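You operate a simulated robot arm through the tools that you are given. There is no shell and no other tool. Be economical: measure what you need, move in short steps, check, and stop when the job is done.

You are at the controls of a simulated robot arm. One attempt, no reset.

JOB
Wipe the smudge off the magenta frame and store it in the roll bench drawer.
Fine: wipe it on the blue mat with the cream pad and put that back; shut the drawer. Set down upright: cream pad. What is to be rubbed or washed off counts as gone when no trace of it is left.
Where things are to end (x, y in the base frame): magenta frame within 60 mm of [530, -240].

It is judged by the outcome, as a careful person would: the job done as asked, and still so three seconds after it is handed in. It fails if anything else is knocked over, pushed out of place, dropped, spilled or broken.

ROBOT AND FRAMES
A 6-joint arm with a two-finger gripper on a trunk, on a base that drives. Base frame: it is fixed to the floor where the robot stands at the start and does not move with it; the origin is under the middle of the robot, x ahead of it, y to its left, z up. Units: mm, degrees, N and s.
With the tool pointing down near the work surface it reaches from about 200 to 580 mm from the robot's upright axis, wherever it stands. Its first joint turns from -166.0 to 166.0 degrees. Places, roughly: inside of the roll bench drawer [600, -200, 700]; roll bench drawer [500, -200, 800]. Payload 2.45 kg.
The tool frame sits at the grasp point between the pads (the TCP): z along the fingers, y along the line on which they close. The tips reach 26 mm beyond it. The gripper opens to 96 mm. The gripper's body begins 69 mm behind the TCP.
Orientation is that of the tool frame in the base frame, as a unit quaternion [x, y, z, w]. With the fingers straight down and closing along the base's y, the tool's x points along the base's -x, its y along +y and its z along -z.

CONTROLS
- The arm moves only by the tool servo_tool. Its argument "rows" is a list of rows, each a list of 2 entries, a list of its own where there are three numbers: the shift along the tool's x, y, z in mm, then the turn, a rotation vector about the tool's x, y, z in rad. In form: [[[dx, dy, dz], [rx, ry, rz]], ...]. A call has 1 to 10 rows; each row shifts and turns the commanded pose from where the row before left it, along the tool's axes as they then stand. "fingers" is the gripper command, from -1 (shut) to 1 (fully open), values between in proportion, set as the call begins (left out, the last holds). Rows are played at 5 a second. More than 50 mm and 8.6 degrees between two rows, or a gripper value outside its range, and nothing of the call is played. A pose out of reach is approached as far as the arm can. The call stops where the force on the tool passes 90 N (or 10 N more than at its start, if that is more) or the arm is blocked; 0.2 s more then pass. The fingers move at their own pace and stop on an object; they squeeze with about 36 N. The grip force told is the motor's: it shows also when the fingers shut on nothing. Time passes only in rows, and 0.2 s behind the last, so rows that do not move let the fingers close. It gives the time, the measured TCP pose, the force on the tool (base axes), the opening and the grip force at its end, in the units of the frame above (readings bear some noise), with the torque about the TCP (base axes, N m) and any sound that the robot's microphone picked up.
- Cameras (640 x 400 px; columns grow to the right, rows downward): "scene" is now at [5.8, 89.2, 1149.7]; the picture's right is [-0.71, -0.71, 0.00], its down [-0.26, 0.26, -0.93] and it looks along [0.66, -0.66, -0.37] (base axes); focal length 252 px, centre (320, 200). "wrist" rides on the gripper at [82, 3, -98] in the tool frame; the picture's right is [-0.04, 1.00, 0.00], its down [-0.73, -0.03, -0.68] and it looks along [-0.68, -0.03, 0.73] (tool axes); focal length 256 px, centre (320, 200). There is no depth. A picture from a camera that has moved, and an enlarged one, comes with that camera's place and axes in the base frame and with its lens. The place of the scene camera against the robot may be out by one fixed shift of up to 12 mm in any direction.
- grab_frame(camera): a new picture of that camera. No time passes.
- lift_body(by): slides the trunk up (or, below 0, down) by that many mm; the arm and the scene camera ride with it, the base frame stays. It gives what a move gives, with no picture.
- steer(legs): drives the robot by 1 to 6 legs, each [ahead, turn to the left] in mm and degrees, along the robot's own axes; the way and the turn of a leg run together, so that a leg with both is an arc; at most 1500 mm and 180 degrees a leg. The arm and the cameras ride along, it lands a little off, and it stops where it bumps. It gives what a move gives.
- aim_head(pan, tilt): turns the head with the scene camera to pan (to the left, within 155 degrees either way) and tilt (down, from -29 to 69), counted from straight ahead of the robot. It gives what a move gives.
- enlarge(camera, box): a new picture of the part [left, top, right, bottom] of that camera's present view, enlarged. No time passes.
- hand_in(): hands the job in; it is judged then, once.

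Work in short steps. Places have to be worked out from the pictures, the camera data and where the tool is seen: move nearer, look again, correct. Check each grasp and each placing, and mend what went wrong. You have 120 turns and 98 pictures in all, those below and enlarged ones among them. Open the gripper and draw the arm clear of the work before you hand the job in, unless the task says otherwise; then end with one line.

The tools are called after "Request:" as name(argument=value, ...) on one line, values as JSON. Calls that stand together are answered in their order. servo_tool: Moves the arm, as the interface text tells. Its arguments: {"type":"object","properties":{"rows":{"type":"array"},"fingers":{"type":"number"}},"required":["rows"]} The other tools are called the same way: lift_body (by) slides the trunk up or down; steer (legs) drives the base; aim_head (pan, tilt) turns the head that bears the scene camera; grab_frame (camera) takes a picture; enlarge (camera, box) takes an enlarged picture of a part of a camera's view; hand_in () hands the job in.

At the start:

```text
t: 0.0
tcp_pos: [311.2, -276.0, 999.9]
orientation: [0.0, 1.0, 0.0, -0.001]
wrist_force: [-0.6, 0.7, -0.5]
wrist_torque: [0.02, -0.02, 0.01]
width: 95.9
gripper_force: 0.0
trunk travel left (down, up): [-150.0, 0.0]
robot x, y, heading: [-1.8, -0.8, -0.0]
head pan, tilt: [-45.1, 21.7]
```

scene: 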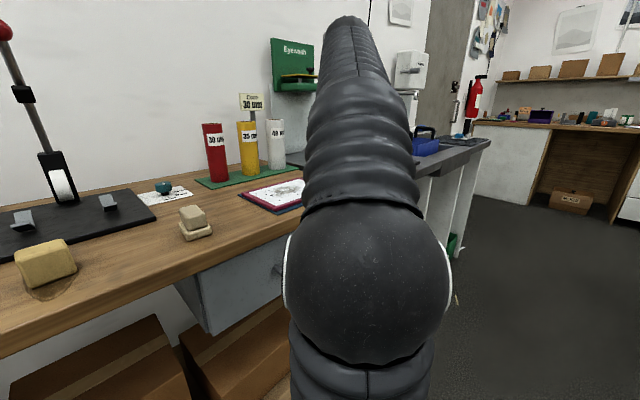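
wrist: 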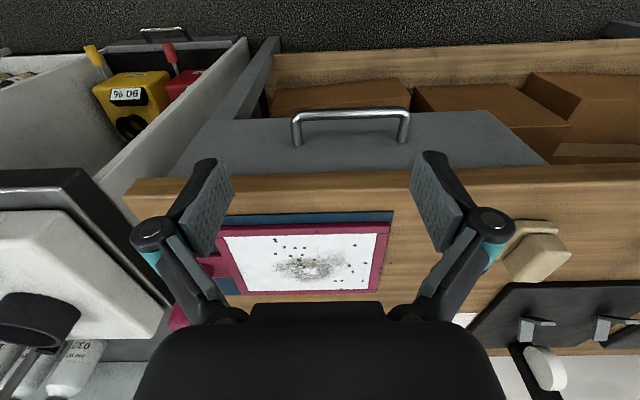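

The wrist view shows the magenta frame, which carries the smudge, on a blue mat, with the drawer handle nearer the robot and the cream pad to the left (+y). I'll enlarge both views to read the details.

Request:
enlarge(camera="wrist", box=[120, 80, 640, 400])

Request:
enlarge(camera="scene", box=[0, 100, 320, 300])

```text
1.23 times, centred on (380, 240) of wrist
camera zoom: at [226.9, -272.8, 1097.6], right [0.04, 1.0, 0.0], down [0.73, -0.03, 0.68], along [0.68, -0.03, -0.73], focal length 315 px, centre (246, 151)
```

zoom: 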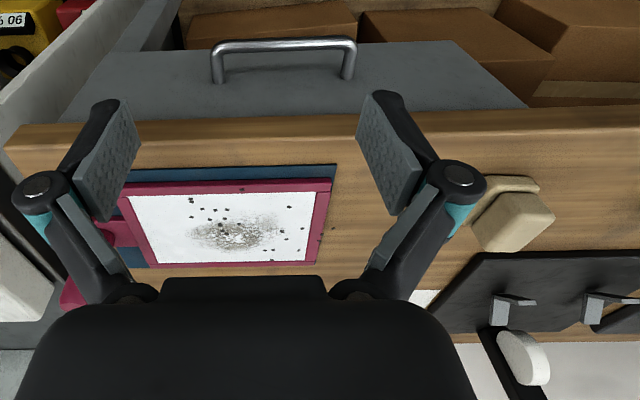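

```text
2.00 times, centred on (160, 200) of scene
camera zoom: at [5.8, 89.2, 1149.7], right [-0.71, -0.71, 0.0], down [-0.26, 0.26, -0.93], along [0.66, -0.66, -0.37], focal length 505 px, centre (640, 200)
```

zoom: 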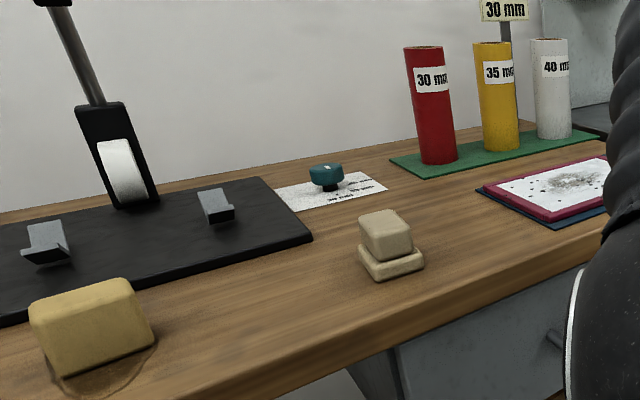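

Combining the two views puts the cream pad near (477, -43) and the bench top near z≈900. The smudge is near (526, -300). I'll move over to look at the pad from close by.

Request:
servo_tool(rows=[[[-18, 43, 0], [0, 0, 0]], [[-18, 43, 0], [0, 0, 0]], [[-18, 43, 0], [0, 0, 0]], [[-18, 43, 0], [0, 0, 0]], [[-17, 43, 0], [0, 0, 0]]], fingers=1)

Request:
grab_frame(camera="wrist")

Request:
grab_frame(camera="scene")

```text
t: 1.2
tcp_pos: [398.3, -62.4, 1000.2]
orientation: [-0.001, 1.0, 0.0, 0.0]
wrist_force: [-0.3, 0.2, 0.7]
wrist_torque: [0.03, -0.04, 0.01]
width: 96.0
gripper_force: 0.1
trunk travel left (down, up): [-150.0, 0.0]
robot x, y, heading: [-3.1, -1.6, -0.3]
head pan, tilt: [-45.1, 21.7]
```

```text
93 pictures are left
camera wrist: at [314.8, -58.6, 1098.4], right [0.04, 1.0, 0.0], down [0.73, -0.03, 0.68], along [0.68, -0.03, -0.73], focal length 256 px, centre (320, 200)
```

wrist: 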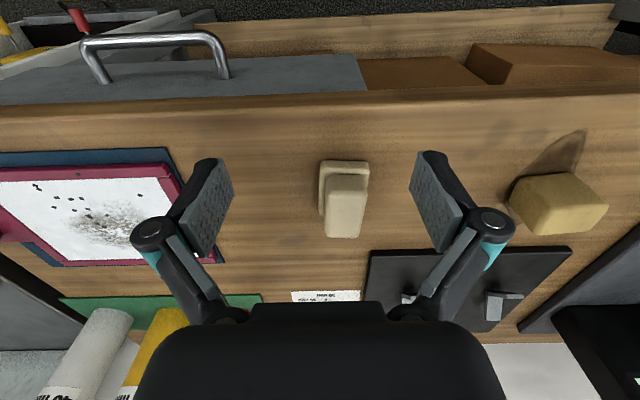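

```text
92 pictures are left
camera scene: at [5.7, 89.1, 1149.7], right [-0.71, -0.71, 0.0], down [-0.26, 0.26, -0.93], along [0.66, -0.66, -0.37], focal length 252 px, centre (320, 200)
```

scene: 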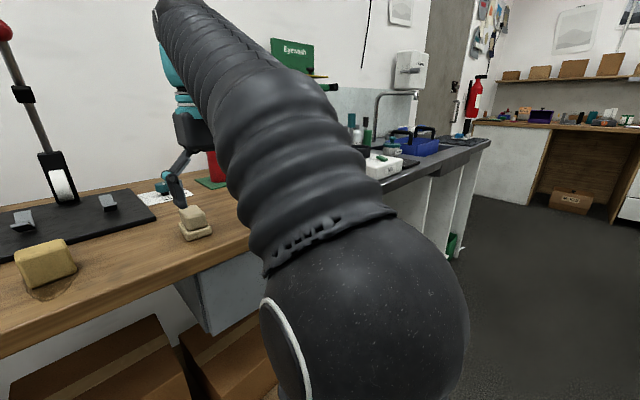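

The pad is in view between the fingers. I'll enlarge it and the frame.

Request:
enlarge(camera="wrist", box=[240, 120, 440, 245])

Request:
enlarge(camera="wrist", box=[0, 120, 240, 270])

```text
3.20 times, centred on (340, 182) of wrist
camera zoom: at [314.8, -58.6, 1098.4], right [0.04, 1.0, 0.0], down [0.73, -0.03, 0.68], along [0.68, -0.03, -0.73], focal length 819 px, centre (256, 256)
```

zoom: 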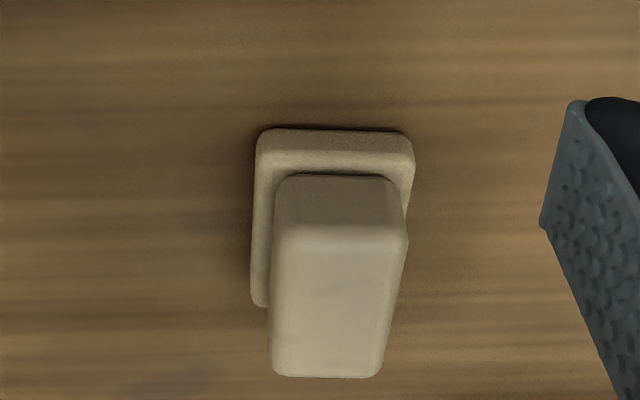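

```text
2.67 times, centred on (120, 195) of wrist
camera zoom: at [314.8, -58.6, 1098.4], right [0.04, 1.0, 0.0], down [0.73, -0.03, 0.68], along [0.68, -0.03, -0.73], focal length 683 px, centre (853, 213)
```

zoom: 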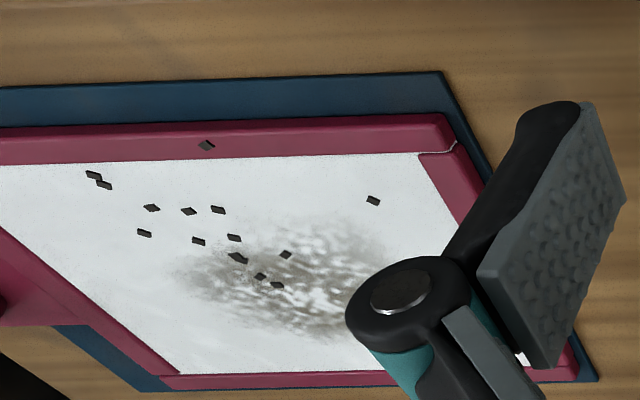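

The frame is about 196×158 mm, centred near (512, -307), with the smudge out to x≈570. That is beyond reach from here, so the base must move closer. I'll check clearance ahead by looking down, and look along the bench.

Request:
aim_head(pan=0, tilt=60)

Request:
grab_frame(camera="scene")

```text
t: 2.3
tcp_pos: [398.6, -62.8, 999.8]
orientation: [0.0, 1.0, 0.001, 0.0]
wrist_force: [0.5, 0.5, 0.2]
wrist_torque: [0.01, -0.01, -0.01]
width: 95.8
gripper_force: 0.1
trunk travel left (down, up): [-150.0, 0.0]
robot x, y, heading: [1.6, 0.4, 0.0]
head pan, tilt: [0.0, 60.0]
```

```text
89 pictures are left
camera scene: at [7.0, 155.1, 1094.4], right [0.0, -1.0, 0.0], down [-0.87, 0.0, -0.5], along [0.5, 0.0, -0.87], focal length 252 px, centre (320, 200)
```

scene: 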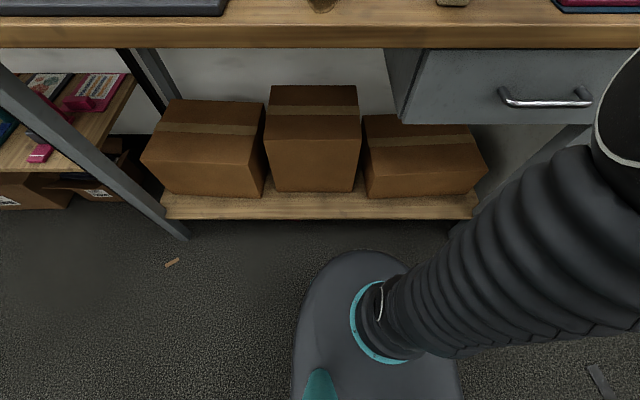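

The trunk has room ahead of it, and the drawer is shut with its handle near y≈-246. I'll drive diagonally by about (+98, -69) and turn back to the original heading, so both pad and frame come into reach.

Request:
steer(legs=[[0, -35], [120, 0], [0, 35]])

Request:
aim_head(pan=-30, tilt=35)

Request:
grab_frame(camera="scene")

Request:
grab_frame(camera="wrist")

```text
t: 7.0
tcp_pos: [496.3, -146.4, 1000.7]
orientation: [0.014, 1.0, -0.001, 0.0]
wrist_force: [0.0, 1.0, 0.0]
wrist_torque: [-0.02, 0.01, 0.03]
width: 95.9
gripper_force: 0.2
trunk travel left (down, up): [-150.0, 0.0]
robot x, y, heading: [102.7, -71.3, -1.9]
head pan, tilt: [0.0, 60.0]
```

```text
t: 7.9
tcp_pos: [495.2, -146.5, 1000.1]
orientation: [0.013, 1.0, -0.001, 0.0]
wrist_force: [0.1, 0.2, -0.1]
wrist_torque: [-0.03, -0.01, -0.01]
width: 96.2
gripper_force: 0.1
trunk travel left (down, up): [-150.0, 0.0]
robot x, y, heading: [101.4, -72.6, -1.5]
head pan, tilt: [-30.0, 35.0]
```

```text
88 pictures are left
camera scene: at [119.2, 38.0, 1128.6], right [-0.52, -0.85, 0.0], down [-0.49, 0.3, -0.82], along [0.7, -0.43, -0.57], focal length 252 px, centre (320, 200)
```

scene: 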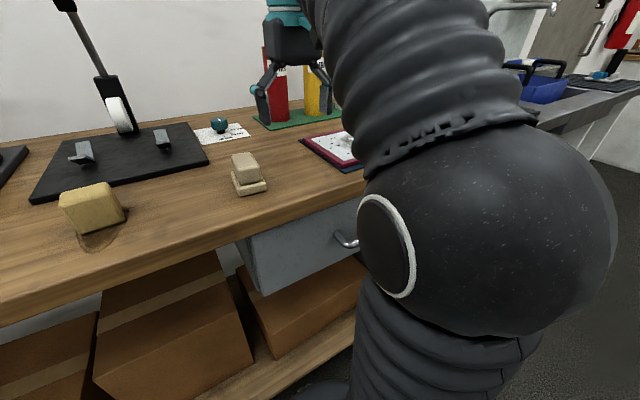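

```text
87 pictures are left
camera wrist: at [413.0, -139.9, 1098.3], right [0.07, 1.0, 0.0], down [0.73, -0.05, 0.68], along [0.68, -0.04, -0.73], focal length 256 px, centre (320, 200)
```

wrist: 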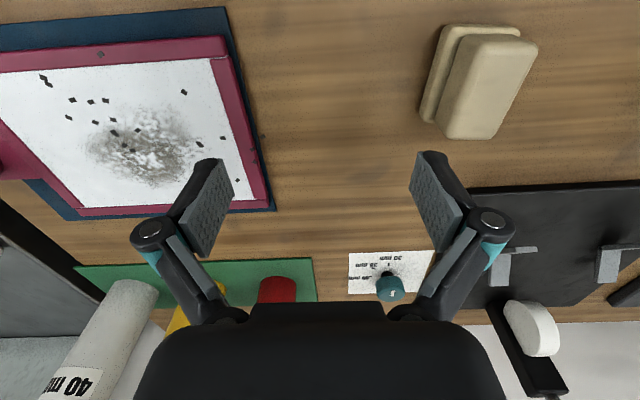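

The pad is at about (480, -41), turned a few degrees. I'll centre the tool above it at z≈1000 with a small matching turn, then check.

Request:
servo_tool(rows=[[[6, 35, 0], [0, 0, 0]], [[6, 35, 0], [0, 0, 0]], [[6, 35, 0], [0, 0, 0]], [[0, 0, 0], [0, 0, -0.07]], [[0, 0, 10], [0, 0, 0]]])

Request:
grab_frame(camera="wrist")

Request:
grab_frame(camera="scene")

```text
t: 9.1
tcp_pos: [480.3, -40.6, 990.6]
orientation: [-0.022, 1.0, 0.0, 0.0]
wrist_force: [0.1, -0.3, -0.3]
wrist_torque: [-0.02, -0.02, 0.01]
width: 96.0
gripper_force: 0.1
trunk travel left (down, up): [-150.0, 0.0]
robot x, y, heading: [98.6, -76.3, -1.5]
head pan, tilt: [-30.0, 35.0]
```

```text
86 pictures are left
camera wrist: at [397.6, -40.6, 1089.0], right [0.0, 1.0, 0.0], down [0.73, 0.0, 0.68], along [0.68, 0.0, -0.73], focal length 256 px, centre (320, 200)
```

wrist: 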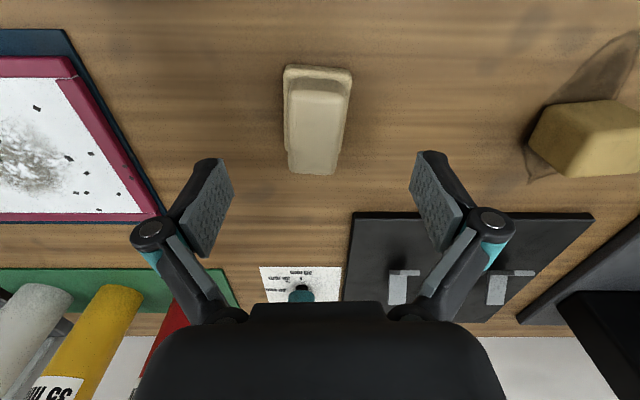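

```text
85 pictures are left
camera scene: at [119.2, 37.9, 1128.7], right [-0.52, -0.85, 0.0], down [-0.49, 0.3, -0.82], along [0.7, -0.43, -0.57], focal length 252 px, centre (320, 200)
```

scene: 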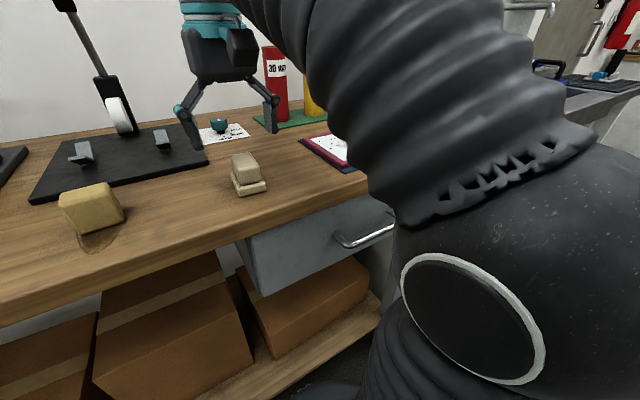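

The pad looks about centred. I'll zoom to measure its yaw before descending.

Request:
enlarge(camera="wrist", box=[240, 50, 400, 190])

Request:
enlarge(camera="scene", box=[170, 100, 330, 200])

```text
2.86 times, centred on (320, 120) of wrist
camera zoom: at [397.6, -40.6, 1089.0], right [0.0, 1.0, 0.0], down [0.73, 0.0, 0.68], along [0.68, 0.0, -0.73], focal length 731 px, centre (320, 429)
```

zoom: 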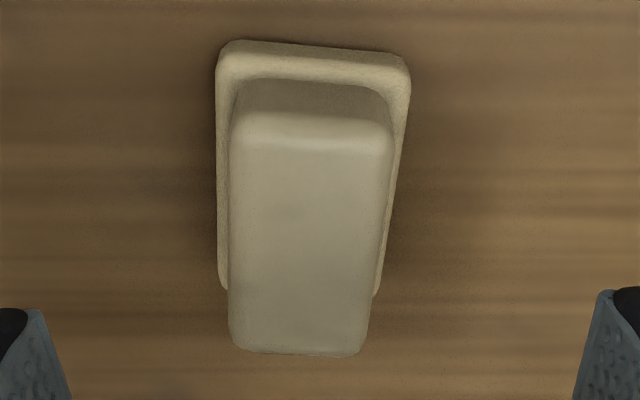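

```text
4.00 times, centred on (250, 150) of scene
camera zoom: at [119.2, 37.9, 1128.7], right [-0.52, -0.85, 0.0], down [-0.49, 0.3, -0.82], along [0.7, -0.43, -0.57], focal length 1010 px, centre (600, 400)
```

zoom: 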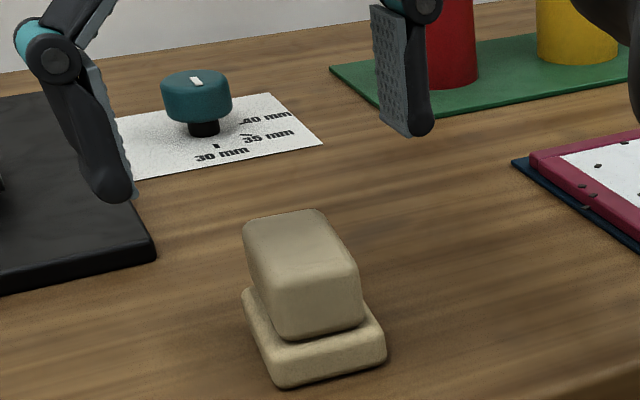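

The pad's yaw is about -4.7° and its centre about (481, -44). I'll correct the turn and come down to z≈950.

Request:
servo_tool(rows=[[[-0.5, -3.4, 0], [0, 0, 0.125]], [[0, 0, 20], [0, 0, 0]], [[0, 0, 20], [0, 0, 0]]])

Request:
grab_frame(camera="wrist")

Request:
enlarge(camera="scene", box=[150, 100, 310, 200])

```text
t: 9.9
tcp_pos: [481.9, -45.3, 949.5]
orientation: [0.04, 0.999, 0.0, -0.001]
wrist_force: [-0.3, 0.0, 0.6]
wrist_torque: [0.02, -0.02, -0.01]
width: 96.1
gripper_force: 0.0
trunk travel left (down, up): [-150.0, 0.0]
robot x, y, heading: [97.9, -74.2, -1.3]
head pan, tilt: [-30.0, 35.0]
```

```text
82 pictures are left
camera wrist: at [399.9, -33.9, 1048.3], right [0.12, 0.99, 0.0], down [0.73, -0.09, 0.68], along [0.67, -0.08, -0.73], focal length 256 px, centre (320, 200)
```

wrist: 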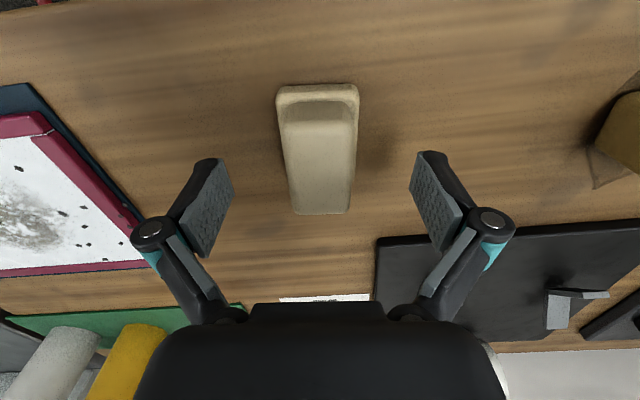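

```text
4.00 times, centred on (230, 150) of scene
camera zoom: at [119.1, 37.9, 1128.7], right [-0.52, -0.85, 0.0], down [-0.49, 0.3, -0.82], along [0.7, -0.43, -0.57], focal length 1010 px, centre (680, 400)
```

zoom: 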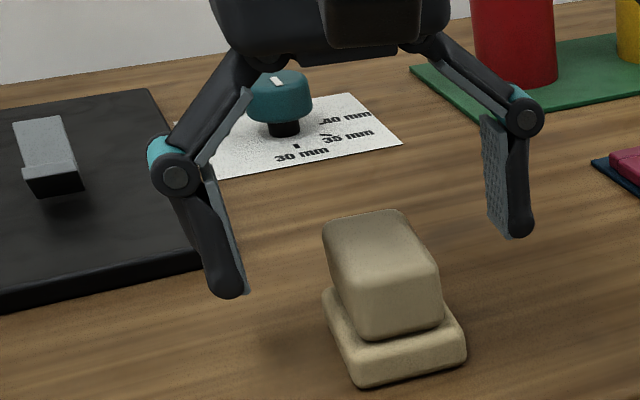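

The tips straddle the block nicely. I'll come down 5 mm more to keep above the pad's base slab, close, and check.

Request:
servo_tool(rows=[[[2, 0, 5], [0, 0, 0]], [[0, 0, 0], [0, 0, 0]]])

Request:
servo_tool(rows=[[[0, 0, 0], [0, 0, 0]], [[0, 0, 0], [0, 0, 0]], [[0, 0, 0], [0, 0, 0]]], fingers=-1)

Request:
enlarge(camera="scene", box=[150, 100, 310, 200])

Request:
enlarge(camera="wrist", box=[220, 70, 420, 230])

```text
t: 10.5
tcp_pos: [479.9, -44.3, 945.9]
orientation: [0.041, 0.999, 0.001, 0.0]
wrist_force: [-0.2, 0.1, 0.2]
wrist_torque: [0.04, -0.01, -0.01]
width: 96.2
gripper_force: 0.1
trunk travel left (down, up): [-150.0, 0.0]
robot x, y, heading: [100.3, -74.3, -1.5]
head pan, tilt: [-30.0, 35.0]
```

```text
t: 11.3
tcp_pos: [480.0, -43.9, 946.4]
orientation: [0.041, 0.999, -0.001, 0.0]
wrist_force: [1.0, 0.3, 3.1]
wrist_torque: [0.03, -0.04, 0.02]
width: 33.2
gripper_force: 35.6
trunk travel left (down, up): [-150.0, 0.0]
robot x, y, heading: [100.0, -71.0, -1.5]
head pan, tilt: [-30.0, 35.0]
```

```text
4.00 times, centred on (230, 150) of scene
camera zoom: at [119.1, 37.9, 1128.7], right [-0.52, -0.85, 0.0], down [-0.49, 0.3, -0.82], along [0.7, -0.43, -0.57], focal length 1010 px, centre (680, 400)
```

zoom: 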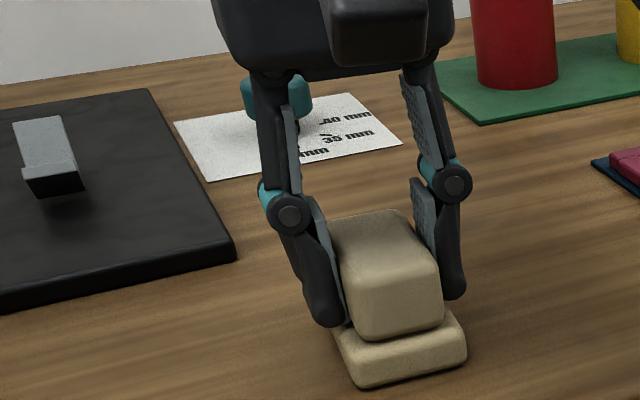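

```text
2.50 times, centred on (320, 150) of wrist
camera zoom: at [397.9, -34.1, 1043.9], right [0.12, 0.99, 0.0], down [0.73, -0.09, 0.68], along [0.67, -0.08, -0.73], focal length 640 px, centre (320, 325)
```

zoom: 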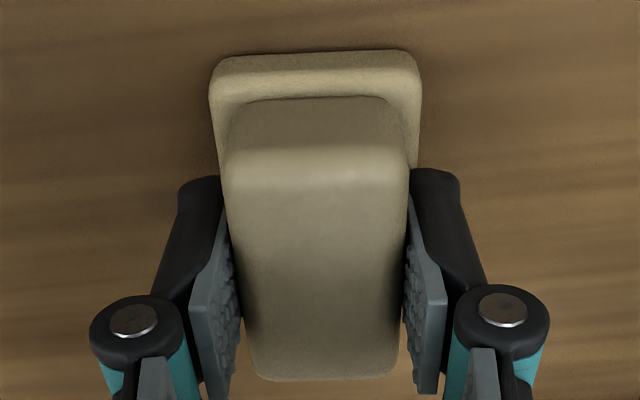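

The pad is held, 33 mm wide. Its home is TCP (480, -44, 946) at a yaw of -4.7°. I'll lift it and check the hold.

Request:
servo_tool(rows=[[[0, 0, -20], [0, 0, 0]], [[0, 0, -25], [0, 0, 0]], [[0, 0, -25], [0, 0, 0]]])

Request:
grab_frame(camera="scene")

Request:
grab_frame(camera="wrist")

```text
t: 12.1
tcp_pos: [479.7, -44.8, 1012.8]
orientation: [0.04, 0.999, -0.001, 0.002]
wrist_force: [-0.2, -0.6, 0.0]
wrist_torque: [0.0, -0.03, 0.0]
width: 0.0
gripper_force: 28.5
out of reach, approached as far as the arm can: row 3
trunk travel left (down, up): [-150.0, 0.0]
robot x, y, heading: [102.4, -73.8, -1.5]
head pan, tilt: [-30.0, 35.0]
```

```text
78 pictures are left
camera scene: at [119.2, 37.9, 1128.6], right [-0.52, -0.85, 0.0], down [-0.49, 0.3, -0.82], along [0.7, -0.43, -0.57], focal length 252 px, centre (320, 200)
```

scene: 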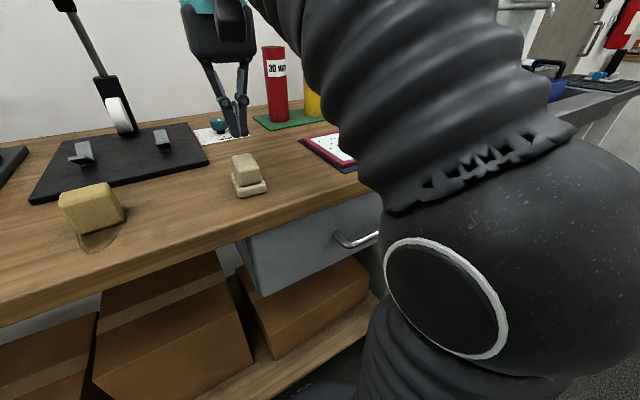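

```text
77 pictures are left
camera wrist: at [396.4, -33.9, 1109.5], right [0.12, 0.99, 0.0], down [0.73, -0.09, 0.68], along [0.68, -0.08, -0.73], focal length 256 px, centre (320, 200)
```

wrist: 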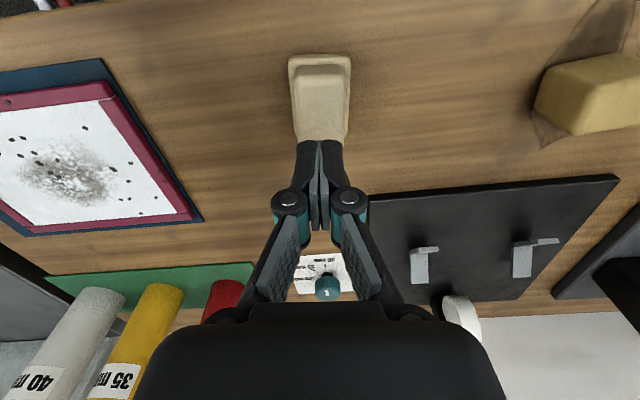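

The grip slipped off the top and the pad stayed in place, still upright. The arm also tops out at z≈1013. I'll open, go back down and grip deeper, probing gently.

Request:
servo_tool(rows=[[[0, 0, 0], [0, 0, 0]], [[0, 0, 0], [0, 0, 0]], [[0, 0, 25], [0, 0, 0]], [[0, 0, 20], [0, 0, 0]], [[0, 0, 18], [0, 0, 0]]], fingers=1)

Request:
enlarge(camera="scene", box=[150, 100, 310, 200])

Request:
enlarge(camera="wrist", box=[220, 70, 420, 230])

```text
t: 13.3
tcp_pos: [478.4, -39.5, 948.0]
orientation: [0.04, 0.999, 0.0, 0.0]
wrist_force: [0.1, 0.2, 0.3]
wrist_torque: [0.02, 0.0, -0.01]
width: 96.2
gripper_force: 0.1
trunk travel left (down, up): [-150.0, 0.0]
robot x, y, heading: [99.3, -70.1, -1.2]
head pan, tilt: [-30.0, 35.0]
```

```text
4.00 times, centred on (230, 150) of scene
camera zoom: at [119.2, 37.9, 1128.7], right [-0.52, -0.85, 0.0], down [-0.49, 0.3, -0.82], along [0.7, -0.43, -0.57], focal length 1010 px, centre (680, 400)
```

zoom: 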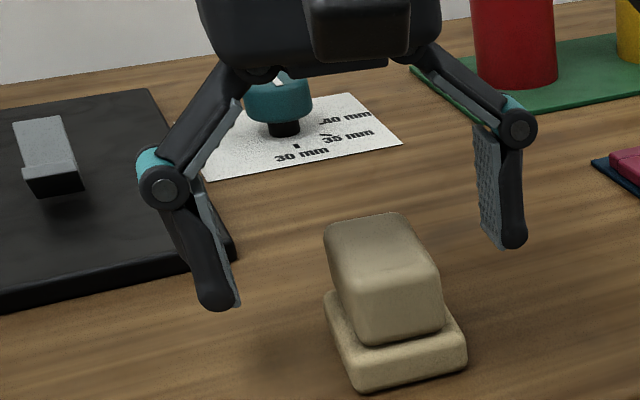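

```text
2.50 times, centred on (320, 150) of wrist
camera zoom: at [396.6, -29.3, 1046.1], right [0.12, 0.99, 0.0], down [0.73, -0.09, 0.68], along [0.67, -0.08, -0.73], focal length 640 px, centre (320, 325)
```

zoom: 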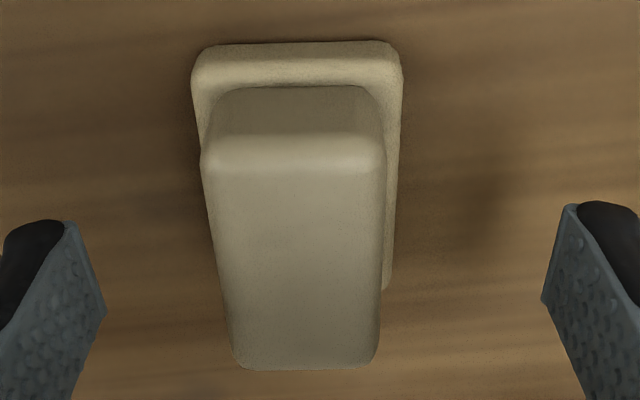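

The pad sits about 5 mm to -y of the tool. I'll shift, lower to TCP z≈938 and close; the width will tell whether I hold the block (33) or the slab (44).

Request:
servo_tool(rows=[[[-2, -4.5, 3], [0, 0, 0]], [[0, 0, 7], [0, 0, 0]], [[0, 0, 0], [0, 0, 0]]])

Request:
servo_tool(rows=[[[0, 0, 0], [0, 0, 0]], [[0, 0, 0], [0, 0, 0]], [[0, 0, 0], [0, 0, 0]], [[0, 0, 0], [0, 0, 0]]], fingers=-1)

Request:
enlarge(camera="scene", box=[150, 100, 310, 200])

```text
t: 14.1
tcp_pos: [480.0, -47.0, 939.8]
orientation: [0.04, 0.999, 0.001, 0.0]
wrist_force: [0.0, -1.0, 0.0]
wrist_torque: [-0.01, 0.0, 0.0]
width: 95.8
gripper_force: 0.0
trunk travel left (down, up): [-150.0, 0.0]
robot x, y, heading: [103.8, -72.1, -1.5]
head pan, tilt: [-30.0, 35.0]
```

```text
t: 15.1
tcp_pos: [479.5, -47.6, 943.1]
orientation: [0.04, 0.999, 0.0, 0.005]
wrist_force: [3.1, 0.5, 61.4]
wrist_torque: [-0.01, 0.02, -0.04]
width: 33.1
gripper_force: 35.9
trunk travel left (down, up): [-150.0, 0.0]
robot x, y, heading: [98.8, -74.3, -1.5]
head pan, tilt: [-30.0, 35.0]
```

```text
4.00 times, centred on (230, 150) of scene
camera zoom: at [117.6, 37.8, 1129.3], right [-0.52, -0.85, 0.0], down [-0.49, 0.3, -0.82], along [0.7, -0.43, -0.57], focal length 1010 px, centre (680, 400)
```

zoom: 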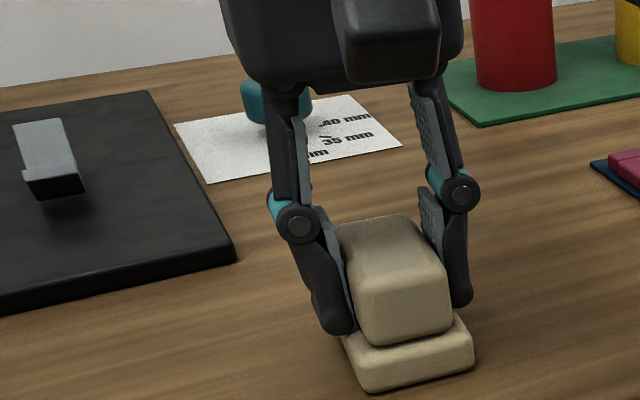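

The fingertips bear on the slab top (61 N up), so this is as deep as the grip goes. I'll ease up slowly and watch the forces.

Request:
servo_tool(rows=[[[0, 0, -2], [0, 0, 0]], [[0, 0, -2], [0, 0, 0]], [[0, 0, 0], [0, 0, 0]]])

Request:
servo_tool(rows=[[[0, 0, -2], [0, 0, 0]], [[0, 0, -2], [0, 0, 0]], [[0, 0, -2], [0, 0, 0]], [[0, 0, 0], [0, 0, 0]]])

Request:
enlarge(camera="scene", box=[150, 100, 310, 200])

```text
t: 15.9
tcp_pos: [481.1, -48.0, 943.8]
orientation: [0.04, 0.999, 0.0, -0.001]
wrist_force: [-6.9, 2.0, 17.7]
wrist_torque: [-0.02, -0.21, 0.01]
width: 33.0
gripper_force: 36.0
trunk travel left (down, up): [-150.0, 0.0]
robot x, y, heading: [104.4, -72.8, -1.3]
head pan, tilt: [-30.0, 35.0]
```

```text
t: 16.9
tcp_pos: [481.3, -48.8, 948.9]
orientation: [0.04, 0.999, 0.0, 0.0]
wrist_force: [-0.5, 0.4, -0.9]
wrist_torque: [0.01, -0.01, -0.02]
width: 33.1
gripper_force: 35.7
trunk travel left (down, up): [-150.0, 0.0]
robot x, y, heading: [99.5, -75.4, -1.5]
head pan, tilt: [-30.0, 35.0]
```

```text
4.00 times, centred on (230, 150) of scene
camera zoom: at [119.2, 37.9, 1128.7], right [-0.52, -0.85, 0.0], down [-0.49, 0.3, -0.82], along [0.7, -0.43, -0.57], focal length 1010 px, centre (680, 400)
```

zoom: 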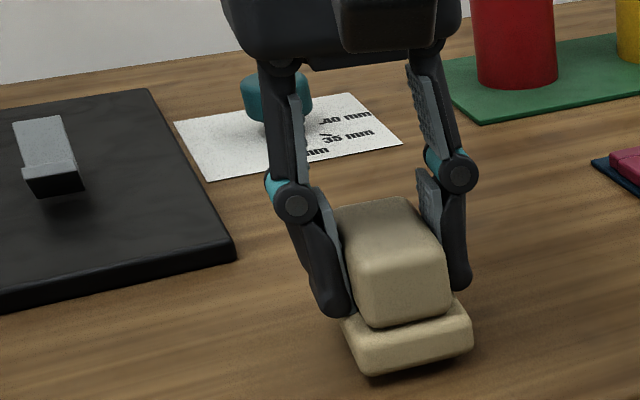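

It's off the bench and held. I'll lift slowly another 30 mm.

Request:
servo_tool(rows=[[[0, 0, -5], [0, 0, 0]], [[0, 0, -7], [0, 0, 0]], [[0, 0, -9], [0, 0, 0]], [[0, 0, -9], [0, 0, 0]], [[0, 0, 0], [0, 0, 0]]])

Request:
grab_frame(camera="scene")

Request:
grab_frame(camera="wrist")

```text
t: 18.1
tcp_pos: [480.6, -49.8, 979.6]
orientation: [0.039, 0.999, 0.001, 0.0]
wrist_force: [-0.2, -0.5, -0.1]
wrist_torque: [-0.01, 0.01, 0.0]
width: 32.9
gripper_force: 35.3
trunk travel left (down, up): [-150.0, 0.0]
robot x, y, heading: [98.9, -72.5, -1.4]
head pan, tilt: [-30.0, 35.0]
```

```text
72 pictures are left
camera scene: at [119.2, 37.9, 1128.7], right [-0.52, -0.85, 0.0], down [-0.49, 0.3, -0.82], along [0.7, -0.43, -0.57], focal length 252 px, centre (320, 200)
```

scene: 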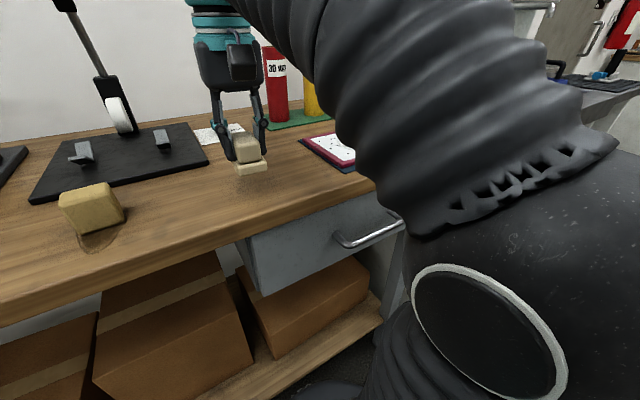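

```text
71 pictures are left
camera wrist: at [397.7, -38.9, 1077.4], right [0.12, 0.99, 0.0], down [0.73, -0.09, 0.68], along [0.67, -0.08, -0.73], focal length 256 px, centre (320, 200)
```

wrist: 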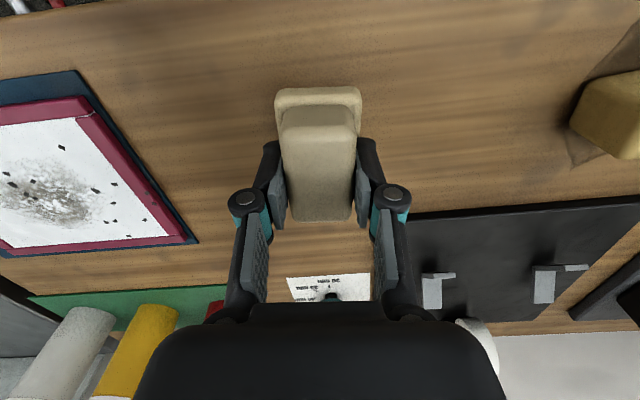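

The pad is securely held. I'll carry it over to the frame (about (508, -295)) at this height and look.

Request:
servo_tool(rows=[[[-8, -40, 0], [0, 0, 0]], [[-8, -40, 0], [0, 0, 0]], [[-8, -40, 0], [0, 0, 0]], [[-8, -40, 0], [0, 0, 0]], [[-8, -40, 0], [0, 0, 0]], [[-8, -42, 0], [0, 0, 0]], [[0, 0, 0], [0, 0, 0]]])

Request:
grab_frame(camera="scene")

Request:
grab_frame(camera="wrist")

```text
t: 19.7
tcp_pos: [509.4, -294.9, 979.5]
orientation: [0.04, 0.999, 0.0, 0.0]
wrist_force: [1.0, 0.6, -0.6]
wrist_torque: [0.0, -0.02, -0.02]
width: 32.8
gripper_force: 35.6
trunk travel left (down, up): [-150.0, 0.0]
robot x, y, heading: [98.4, -71.2, -1.6]
head pan, tilt: [-30.0, 35.0]
```

```text
70 pictures are left
camera scene: at [119.2, 37.8, 1128.7], right [-0.52, -0.85, 0.0], down [-0.49, 0.3, -0.82], along [0.7, -0.43, -0.57], focal length 252 px, centre (320, 200)
```

scene: 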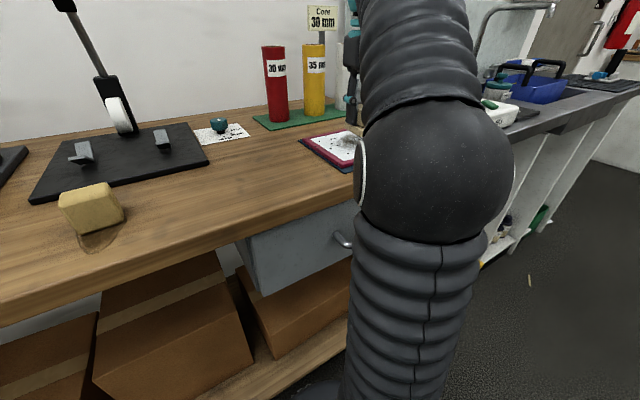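

```text
69 pictures are left
camera wrist: at [427.6, -285.1, 1077.2], right [0.12, 0.99, 0.0], down [0.73, -0.09, 0.68], along [0.67, -0.08, -0.73], focal length 256 px, centre (320, 200)
```

wrist: 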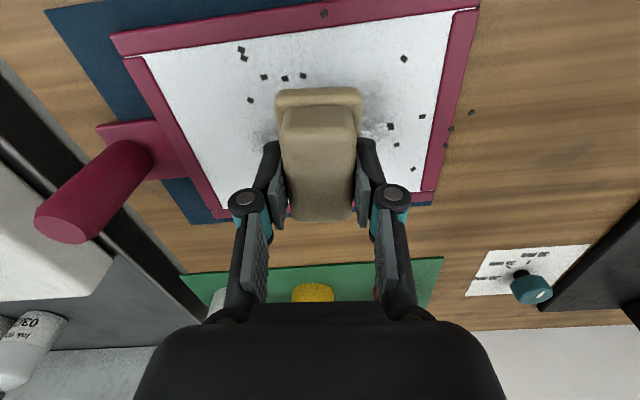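

The frame lies axis-aligned: the white inset spans x 455–578, y -394 to -215, and a vertical round handle stands near (515, -432). I'll come down gently onto the inset.

Request:
servo_tool(rows=[[[0, 0, 4], [0, 0, 0]], [[0, 0, 4], [0, 0, 0]], [[0, 0, 3], [0, 0, 0]], [[0, 0, 0], [0, 0, 0]]])

Request:
servo_tool(rows=[[[0, 0, 2], [0, 0, 0]], [[0, 0, 2], [0, 0, 0]], [[0, 0, 0], [0, 0, 0]]])

Request:
servo_tool(rows=[[[0, 0, 2], [0, 0, 0]], [[0, 0, 0], [0, 0, 0]]])

```text
t: 20.7
tcp_pos: [509.0, -295.7, 967.9]
orientation: [0.041, 0.999, 0.0, 0.0]
wrist_force: [0.2, -0.3, -1.2]
wrist_torque: [-0.01, -0.04, 0.01]
width: 33.1
gripper_force: 35.8
trunk travel left (down, up): [-150.0, 0.0]
robot x, y, heading: [99.1, -74.0, -1.4]
head pan, tilt: [-30.0, 35.0]
```

```text
t: 21.5
tcp_pos: [509.1, -293.7, 963.6]
orientation: [0.04, 0.999, 0.0, 0.0]
wrist_force: [-0.3, 0.8, -0.7]
wrist_torque: [-0.01, 0.0, 0.02]
width: 32.8
gripper_force: 35.9
trunk travel left (down, up): [-150.0, 0.0]
robot x, y, heading: [101.4, -72.9, -1.4]
head pan, tilt: [-30.0, 35.0]
```

```text
t: 22.1
tcp_pos: [508.7, -293.2, 962.1]
orientation: [0.041, 0.999, 0.0, 0.001]
wrist_force: [-0.2, 0.8, -0.6]
wrist_torque: [-0.01, 0.0, -0.01]
width: 33.0
gripper_force: 36.4
trunk travel left (down, up): [-150.0, 0.0]
robot x, y, heading: [99.8, -75.5, -1.4]
head pan, tilt: [-30.0, 35.0]
```

No contact yet at 962; I'll continue in small steps.

Request:
servo_tool(rows=[[[0, 0, 1.5], [0, 0, 0]], [[0, 0, 1.5], [0, 0, 0]], [[0, 0, 0], [0, 0, 0]]])

Request:
servo_tool(rows=[[[0, 0, 1.5], [0, 0, 0]], [[0, 0, 0], [0, 0, 0]]])

```text
t: 22.9
tcp_pos: [508.9, -293.2, 959.7]
orientation: [0.041, 0.999, 0.0, 0.0]
wrist_force: [0.0, 0.4, -0.4]
wrist_torque: [-0.01, 0.02, 0.04]
width: 33.0
gripper_force: 35.8
trunk travel left (down, up): [-150.0, 0.0]
robot x, y, heading: [95.6, -73.3, -1.7]
head pan, tilt: [-30.0, 35.0]
```

```text
t: 23.5
tcp_pos: [508.2, -294.5, 958.5]
orientation: [0.039, 0.999, 0.0, 0.0]
wrist_force: [1.3, 0.2, -0.8]
wrist_torque: [0.03, 0.02, 0.0]
width: 32.8
gripper_force: 35.4
trunk travel left (down, up): [-150.0, 0.0]
robot x, y, heading: [103.5, -72.7, -1.5]
head pan, tilt: [-30.0, 35.0]
```

Request:
servo_tool(rows=[[[0, 0, 1.5], [0, 0, 0]], [[0, 0, 0], [0, 0, 0]]])

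Request:
servo_tool(rows=[[[0, 0, 1.5], [0, 0, 0]], [[0, 0, 0], [0, 0, 0]]])

Request:
enlarge(camera="wrist", box=[120, 0, 500, 240])

```text
t: 24.1
tcp_pos: [509.1, -295.1, 955.2]
orientation: [0.04, 0.999, 0.0, 0.0]
wrist_force: [0.6, -0.5, -0.1]
wrist_torque: [0.0, 0.02, -0.04]
width: 33.1
gripper_force: 36.0
trunk travel left (down, up): [-150.0, 0.0]
robot x, y, heading: [96.7, -73.8, -1.6]
head pan, tilt: [-30.0, 35.0]
```

```text
t: 24.7
tcp_pos: [507.7, -293.9, 955.0]
orientation: [0.04, 0.999, 0.0, 0.0]
wrist_force: [-0.2, 0.1, -0.7]
wrist_torque: [-0.01, -0.01, 0.02]
width: 33.2
gripper_force: 35.8
trunk travel left (down, up): [-150.0, 0.0]
robot x, y, heading: [100.6, -76.3, -1.4]
head pan, tilt: [-30.0, 35.0]
```

```text
1.67 times, centred on (310, 120) of wrist
camera zoom: at [426.0, -283.2, 1052.4], right [0.12, 0.99, 0.0], down [0.73, -0.09, 0.68], along [0.67, -0.08, -0.73], focal length 427 px, centre (337, 333)
```

zoom: 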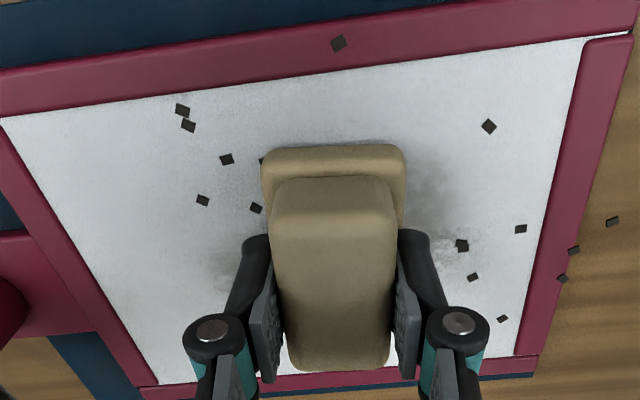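

Still no contact; the pad is close to the glass. I'll continue down in 1.5 mm steps.

Request:
servo_tool(rows=[[[0, 0, 1.5], [0, 0, 0]], [[0, 0, 0], [0, 0, 0]]])

Request:
servo_tool(rows=[[[0, 0, 1.5], [0, 0, 0]], [[0, 0, 0], [0, 0, 0]]])

Request:
servo_tool(rows=[[[0, 0, 1.5], [0, 0, 0]], [[0, 0, 0], [0, 0, 0]]])

```text
t: 25.3
tcp_pos: [509.7, -294.9, 953.2]
orientation: [0.04, 0.999, 0.001, 0.001]
wrist_force: [0.5, 0.6, 4.9]
wrist_torque: [-0.01, -0.17, 0.0]
width: 32.9
gripper_force: 36.0
trunk travel left (down, up): [-150.0, 0.0]
robot x, y, heading: [99.3, -71.0, -1.6]
head pan, tilt: [-30.0, 35.0]
```

```text
t: 25.9
tcp_pos: [508.5, -293.8, 954.0]
orientation: [0.042, 0.999, -0.002, 0.002]
wrist_force: [5.7, -7.8, 35.9]
wrist_torque: [-0.2, 0.11, 0.06]
width: 33.1
gripper_force: 35.7
trunk travel left (down, up): [-150.0, 0.0]
robot x, y, heading: [100.6, -72.1, -1.5]
head pan, tilt: [-30.0, 35.0]
```

```text
t: 26.5
tcp_pos: [508.3, -292.9, 953.1]
orientation: [0.04, 0.999, -0.003, 0.003]
wrist_force: [8.3, -10.1, 53.7]
wrist_torque: [-0.25, -0.04, 0.0]
width: 33.0
gripper_force: 36.1
trunk travel left (down, up): [-150.0, 0.0]
robot x, y, heading: [101.0, -70.1, -1.5]
head pan, tilt: [-30.0, 35.0]
```

Contact is at TCP z≈954, but 54 N is too much. I'll back off to a light press and make a first short test stroke.

Request:
servo_tool(rows=[[[0, 0, -1.8], [0, 0, 0]], [[0, 0, 0], [0, 0, 0]]])

Request:
servo_tool(rows=[[[-10, 1, 0], [0, 0, 0]], [[-10, 1, 0], [0, 0, 0]], [[0, 0, 0], [0, 0, 0]]])

Request:
enlarge(camera="wrist", box=[120, 0, 500, 240])

```text
t: 27.1
tcp_pos: [509.4, -291.6, 951.9]
orientation: [0.041, 0.999, -0.001, 0.0]
wrist_force: [-4.1, -3.2, 35.1]
wrist_torque: [-0.23, -0.3, -0.04]
width: 33.2
gripper_force: 35.6
trunk travel left (down, up): [-150.0, 0.0]
robot x, y, heading: [98.7, -70.4, -1.6]
head pan, tilt: [-30.0, 35.0]
```

```text
t: 27.9
tcp_pos: [529.3, -292.2, 953.2]
orientation: [0.041, 0.999, 0.0, 0.001]
wrist_force: [-11.3, 1.7, 34.9]
wrist_torque: [0.0, 0.36, 0.0]
width: 33.3
gripper_force: 35.8
trunk travel left (down, up): [-150.0, 0.0]
robot x, y, heading: [98.7, -75.0, -1.6]
head pan, tilt: [-30.0, 35.0]
```

```text
1.67 times, centred on (310, 120) of wrist
camera zoom: at [446.0, -282.1, 1050.7], right [0.12, 0.99, 0.0], down [0.73, -0.09, 0.68], along [0.68, -0.08, -0.73], focal length 427 px, centre (337, 333)
```

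zoom: 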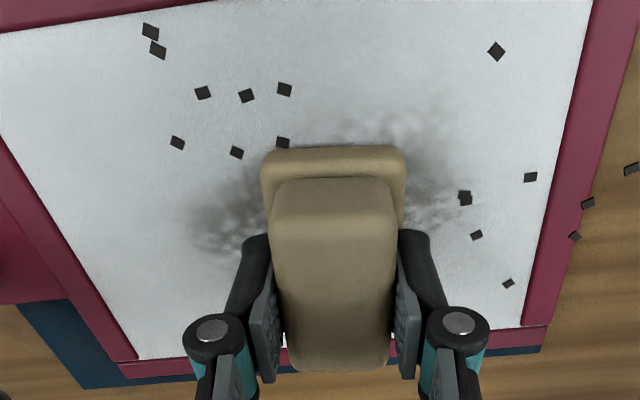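

The pad slides at about 35 N with 11 N of drag, and the frame holds still. I'll make full strokes in x between 489 and 545 along this lane, then check.

Request:
servo_tool(rows=[[[13, -1, 0], [0, 0, 0]], [[13, -1, 0], [0, 0, 0]], [[14, -1, 0], [0, 0, 0]], [[-14, 1, 0], [0, 0, 0]], [[-14, 1, 0], [0, 0, 0]], [[-14, 1, 0], [0, 0, 0]], [[-13, 1, 0], [0, 0, 0]], [[14, -1, 0], [0, 0, 0]], [[14, -1, 0], [0, 0, 0]], [[14, -1, 0], [0, 0, 0]]])

Request:
enlarge(camera="wrist", box=[120, 0, 500, 240])

```text
t: 30.1
tcp_pos: [502.3, -291.5, 954.0]
orientation: [0.04, 0.999, -0.001, 0.001]
wrist_force: [7.8, -0.9, 31.3]
wrist_torque: [-0.05, -0.57, 0.0]
width: 32.8
gripper_force: 36.6
trunk travel left (down, up): [-150.0, 0.0]
robot x, y, heading: [99.6, -71.6, -1.2]
head pan, tilt: [-30.0, 35.0]
```

```text
1.67 times, centred on (310, 120) of wrist
camera zoom: at [419.7, -280.7, 1050.7], right [0.12, 0.99, 0.0], down [0.73, -0.09, 0.68], along [0.68, -0.08, -0.73], focal length 427 px, centre (337, 333)
```

zoom: 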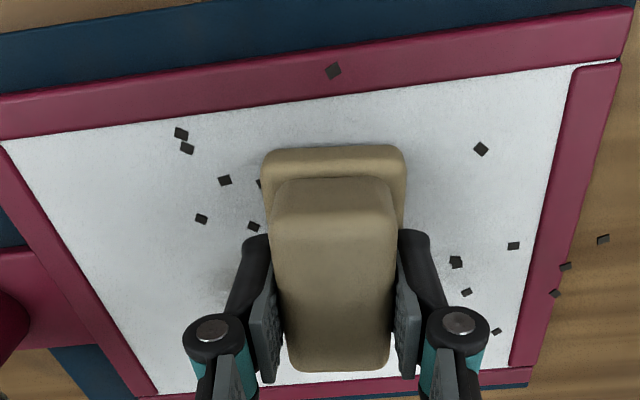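

Next lane toward +y (about -253): step across while pressed, then stroke.

Request:
servo_tool(rows=[[[1, 13, 0], [0, 0, 0]], [[1, 13, 0], [0, 0, 0]], [[1, 12, 0], [0, 0, 0]], [[12, -1, 0], [0, 0, 0]], [[-14, 1, 0], [0, 0, 0]], [[-14, 1, 0], [0, 0, 0]], [[-14, 1, 0], [0, 0, 0]], [[-14, 1, 0], [0, 0, 0]], [[14, -1, 0], [0, 0, 0]], [[14, -1, 0], [0, 0, 0]]])

Request:
enlarge(camera="wrist", box=[120, 0, 500, 240])

```text
t: 32.3
tcp_pos: [519.1, -254.3, 954.1]
orientation: [0.04, 0.999, 0.0, 0.0]
wrist_force: [2.5, 1.7, 13.7]
wrist_torque: [0.07, -0.09, -0.01]
width: 32.8
gripper_force: 36.2
trunk travel left (down, up): [-150.0, 0.0]
robot x, y, heading: [101.8, -74.8, -1.6]
head pan, tilt: [-30.0, 35.0]
```

```text
1.67 times, centred on (310, 120) of wrist
camera zoom: at [436.6, -244.4, 1050.9], right [0.12, 0.99, 0.0], down [0.73, -0.09, 0.68], along [0.67, -0.08, -0.73], focal length 427 px, centre (337, 333)
```

zoom: 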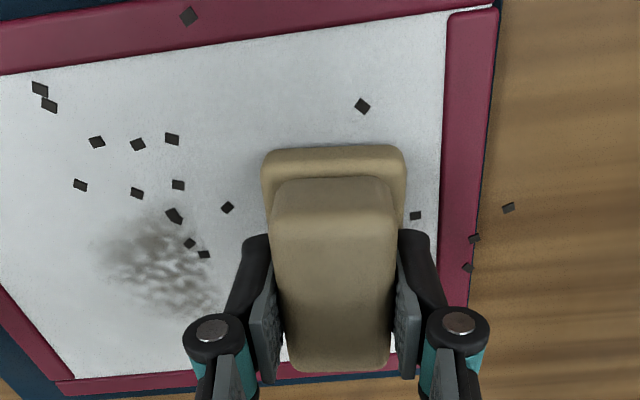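

The smudge comes off where wiped. The small flecks stay put, and some also lie on the border and bench. I'll cross to the -y side (about -335) with slightly more press.

Request:
servo_tool(rows=[[[-1, -13, 0.4], [0, 0, 0]], [[-1, -13, 0], [0, 0, 0]], [[-1, -13, 0], [0, 0, 0]], [[-1, -14, 0], [0, 0, 0]], [[-1, -14, 0], [0, 0, 0]], [[-1, -14, 0], [0, 0, 0]], [[14, -1, 0], [0, 0, 0]], [[14, -1, 0], [0, 0, 0]], [[-14, 1, 0], [0, 0, 0]], [[-14, 1, 0], [0, 0, 0]]])

Request:
servo_tool(rows=[[[-12, 1, 0], [0, 0, 0]], [[-10, 1, 0], [0, 0, 0]], [[14, -1, 0], [0, 0, 0]], [[14, -1, 0], [0, 0, 0]], [[14, -1, 0], [0, 0, 0]], [[12, -1, 0], [0, 0, 0]], [[-14, 1, 0], [0, 0, 0]], [[-14, 1, 0], [0, 0, 0]], [[-14, 1, 0], [0, 0, 0]], [[-10, 1, 0], [0, 0, 0]]])

Request:
enlarge(camera="wrist", box=[120, 0, 500, 240])

```text
t: 34.5
tcp_pos: [516.0, -334.5, 953.3]
orientation: [0.041, 0.999, -0.001, 0.001]
wrist_force: [-14.7, -2.4, 45.1]
wrist_torque: [-0.04, 0.73, 0.02]
width: 33.1
gripper_force: 36.2
trunk travel left (down, up): [-150.0, 0.0]
robot x, y, heading: [100.5, -75.1, -1.8]
head pan, tilt: [-30.0, 35.0]
```

```text
t: 36.7
tcp_pos: [535.8, -334.7, 953.6]
orientation: [0.041, 0.999, -0.001, 0.001]
wrist_force: [-14.3, 1.7, 47.7]
wrist_torque: [0.15, 0.78, -0.02]
width: 33.0
gripper_force: 36.2
trunk travel left (down, up): [-150.0, 0.0]
robot x, y, heading: [98.8, -74.9, -1.3]
head pan, tilt: [-30.0, 35.0]
```

```text
1.67 times, centred on (310, 120) of wrist
camera zoom: at [453.7, -324.1, 1050.4], right [0.12, 0.99, 0.0], down [0.73, -0.09, 0.68], along [0.68, -0.08, -0.73], focal length 427 px, centre (337, 333)
```

zoom: 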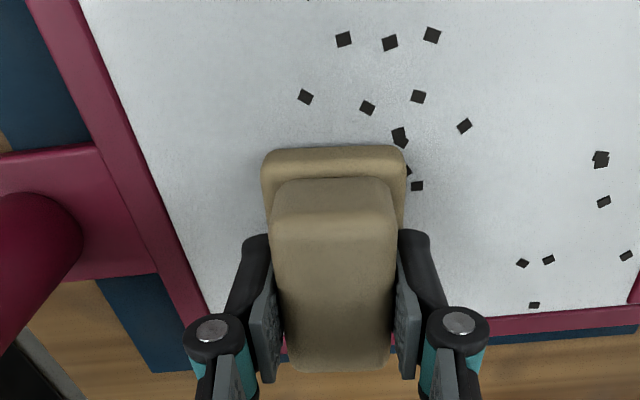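

The smudge is nearly gone. I'll do one more pass around y≈-357 and then back across the far side, then lift to inspect.

Request:
servo_tool(rows=[[[-1, -12, 0], [0, 0, 0]], [[-1, -10, 0], [0, 0, 0]], [[-8, 0, 0], [0, 0, 0]], [[14, -1, 0], [0, 0, 0]], [[14, -1, 0], [0, 0, 0]], [[14, -1, 0], [0, 0, 0]], [[-14, 1, 0], [0, 0, 0]], [[-14, 1, 0], [0, 0, 0]], [[-14, 1, 0], [0, 0, 0]], [[0, 0, 0], [0, 0, 0]]])

Request:
servo_tool(rows=[[[1, 13, -0.6], [0, 0, 0]], [[1, 13, 0], [0, 0, 0]], [[1, 13, 0], [0, 0, 0]], [[1, 13, 0], [0, 0, 0]], [[1, 13, 0], [0, 0, 0]], [[1, 13, 0], [0, 0, 0]], [[1, 12, 0], [0, 0, 0]], [[1, 12, 0], [0, 0, 0]], [[0, 0, 0], [0, 0, 0]]])

Request:
servo_tool(rows=[[[0, 0, -5], [0, 0, 0]], [[0, 0, -8], [0, 0, 0]], [[0, 0, -8], [0, 0, 0]], [[20, 2, -2], [0, 0, 0]], [[20, 0, 0], [0, 0, 0]], [[20, 0, 0], [0, 0, 0]]])

Request:
grab_frame(camera="wrist")

```text
t: 38.9
tcp_pos: [544.9, -360.0, 953.6]
orientation: [0.04, 0.999, -0.001, 0.002]
wrist_force: [-12.1, 2.2, 44.8]
wrist_torque: [0.12, 0.56, -0.03]
width: 33.1
gripper_force: 35.5
trunk travel left (down, up): [-150.0, 0.0]
robot x, y, heading: [101.3, -73.4, -1.4]
head pan, tilt: [-30.0, 35.0]
```

```text
t: 40.9
tcp_pos: [546.9, -255.2, 953.7]
orientation: [0.04, 0.999, 0.001, -0.001]
wrist_force: [-0.7, -2.4, 11.8]
wrist_torque: [-0.14, -0.31, -0.09]
width: 33.1
gripper_force: 35.6
trunk travel left (down, up): [-150.0, 0.0]
robot x, y, heading: [101.6, -71.5, -1.3]
head pan, tilt: [-30.0, 35.0]
```

```text
t: 42.3
tcp_pos: [487.5, -249.6, 976.5]
orientation: [0.04, 0.999, 0.001, 0.0]
wrist_force: [-0.2, 0.7, -1.4]
wrist_torque: [0.04, 0.0, 0.0]
width: 33.0
gripper_force: 36.5
trunk travel left (down, up): [-150.0, 0.0]
robot x, y, heading: [101.5, -74.0, -1.8]
head pan, tilt: [-30.0, 35.0]
```

```text
63 pictures are left
camera wrist: at [405.0, -238.6, 1072.4], right [0.12, 0.99, 0.0], down [0.73, -0.09, 0.68], along [0.67, -0.08, -0.73], focal length 256 px, centre (320, 200)
```

wrist: 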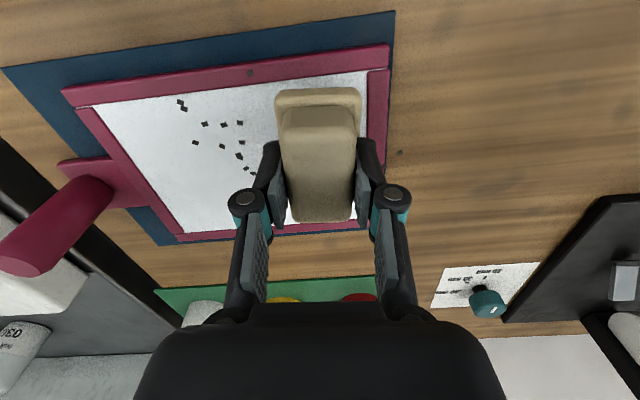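

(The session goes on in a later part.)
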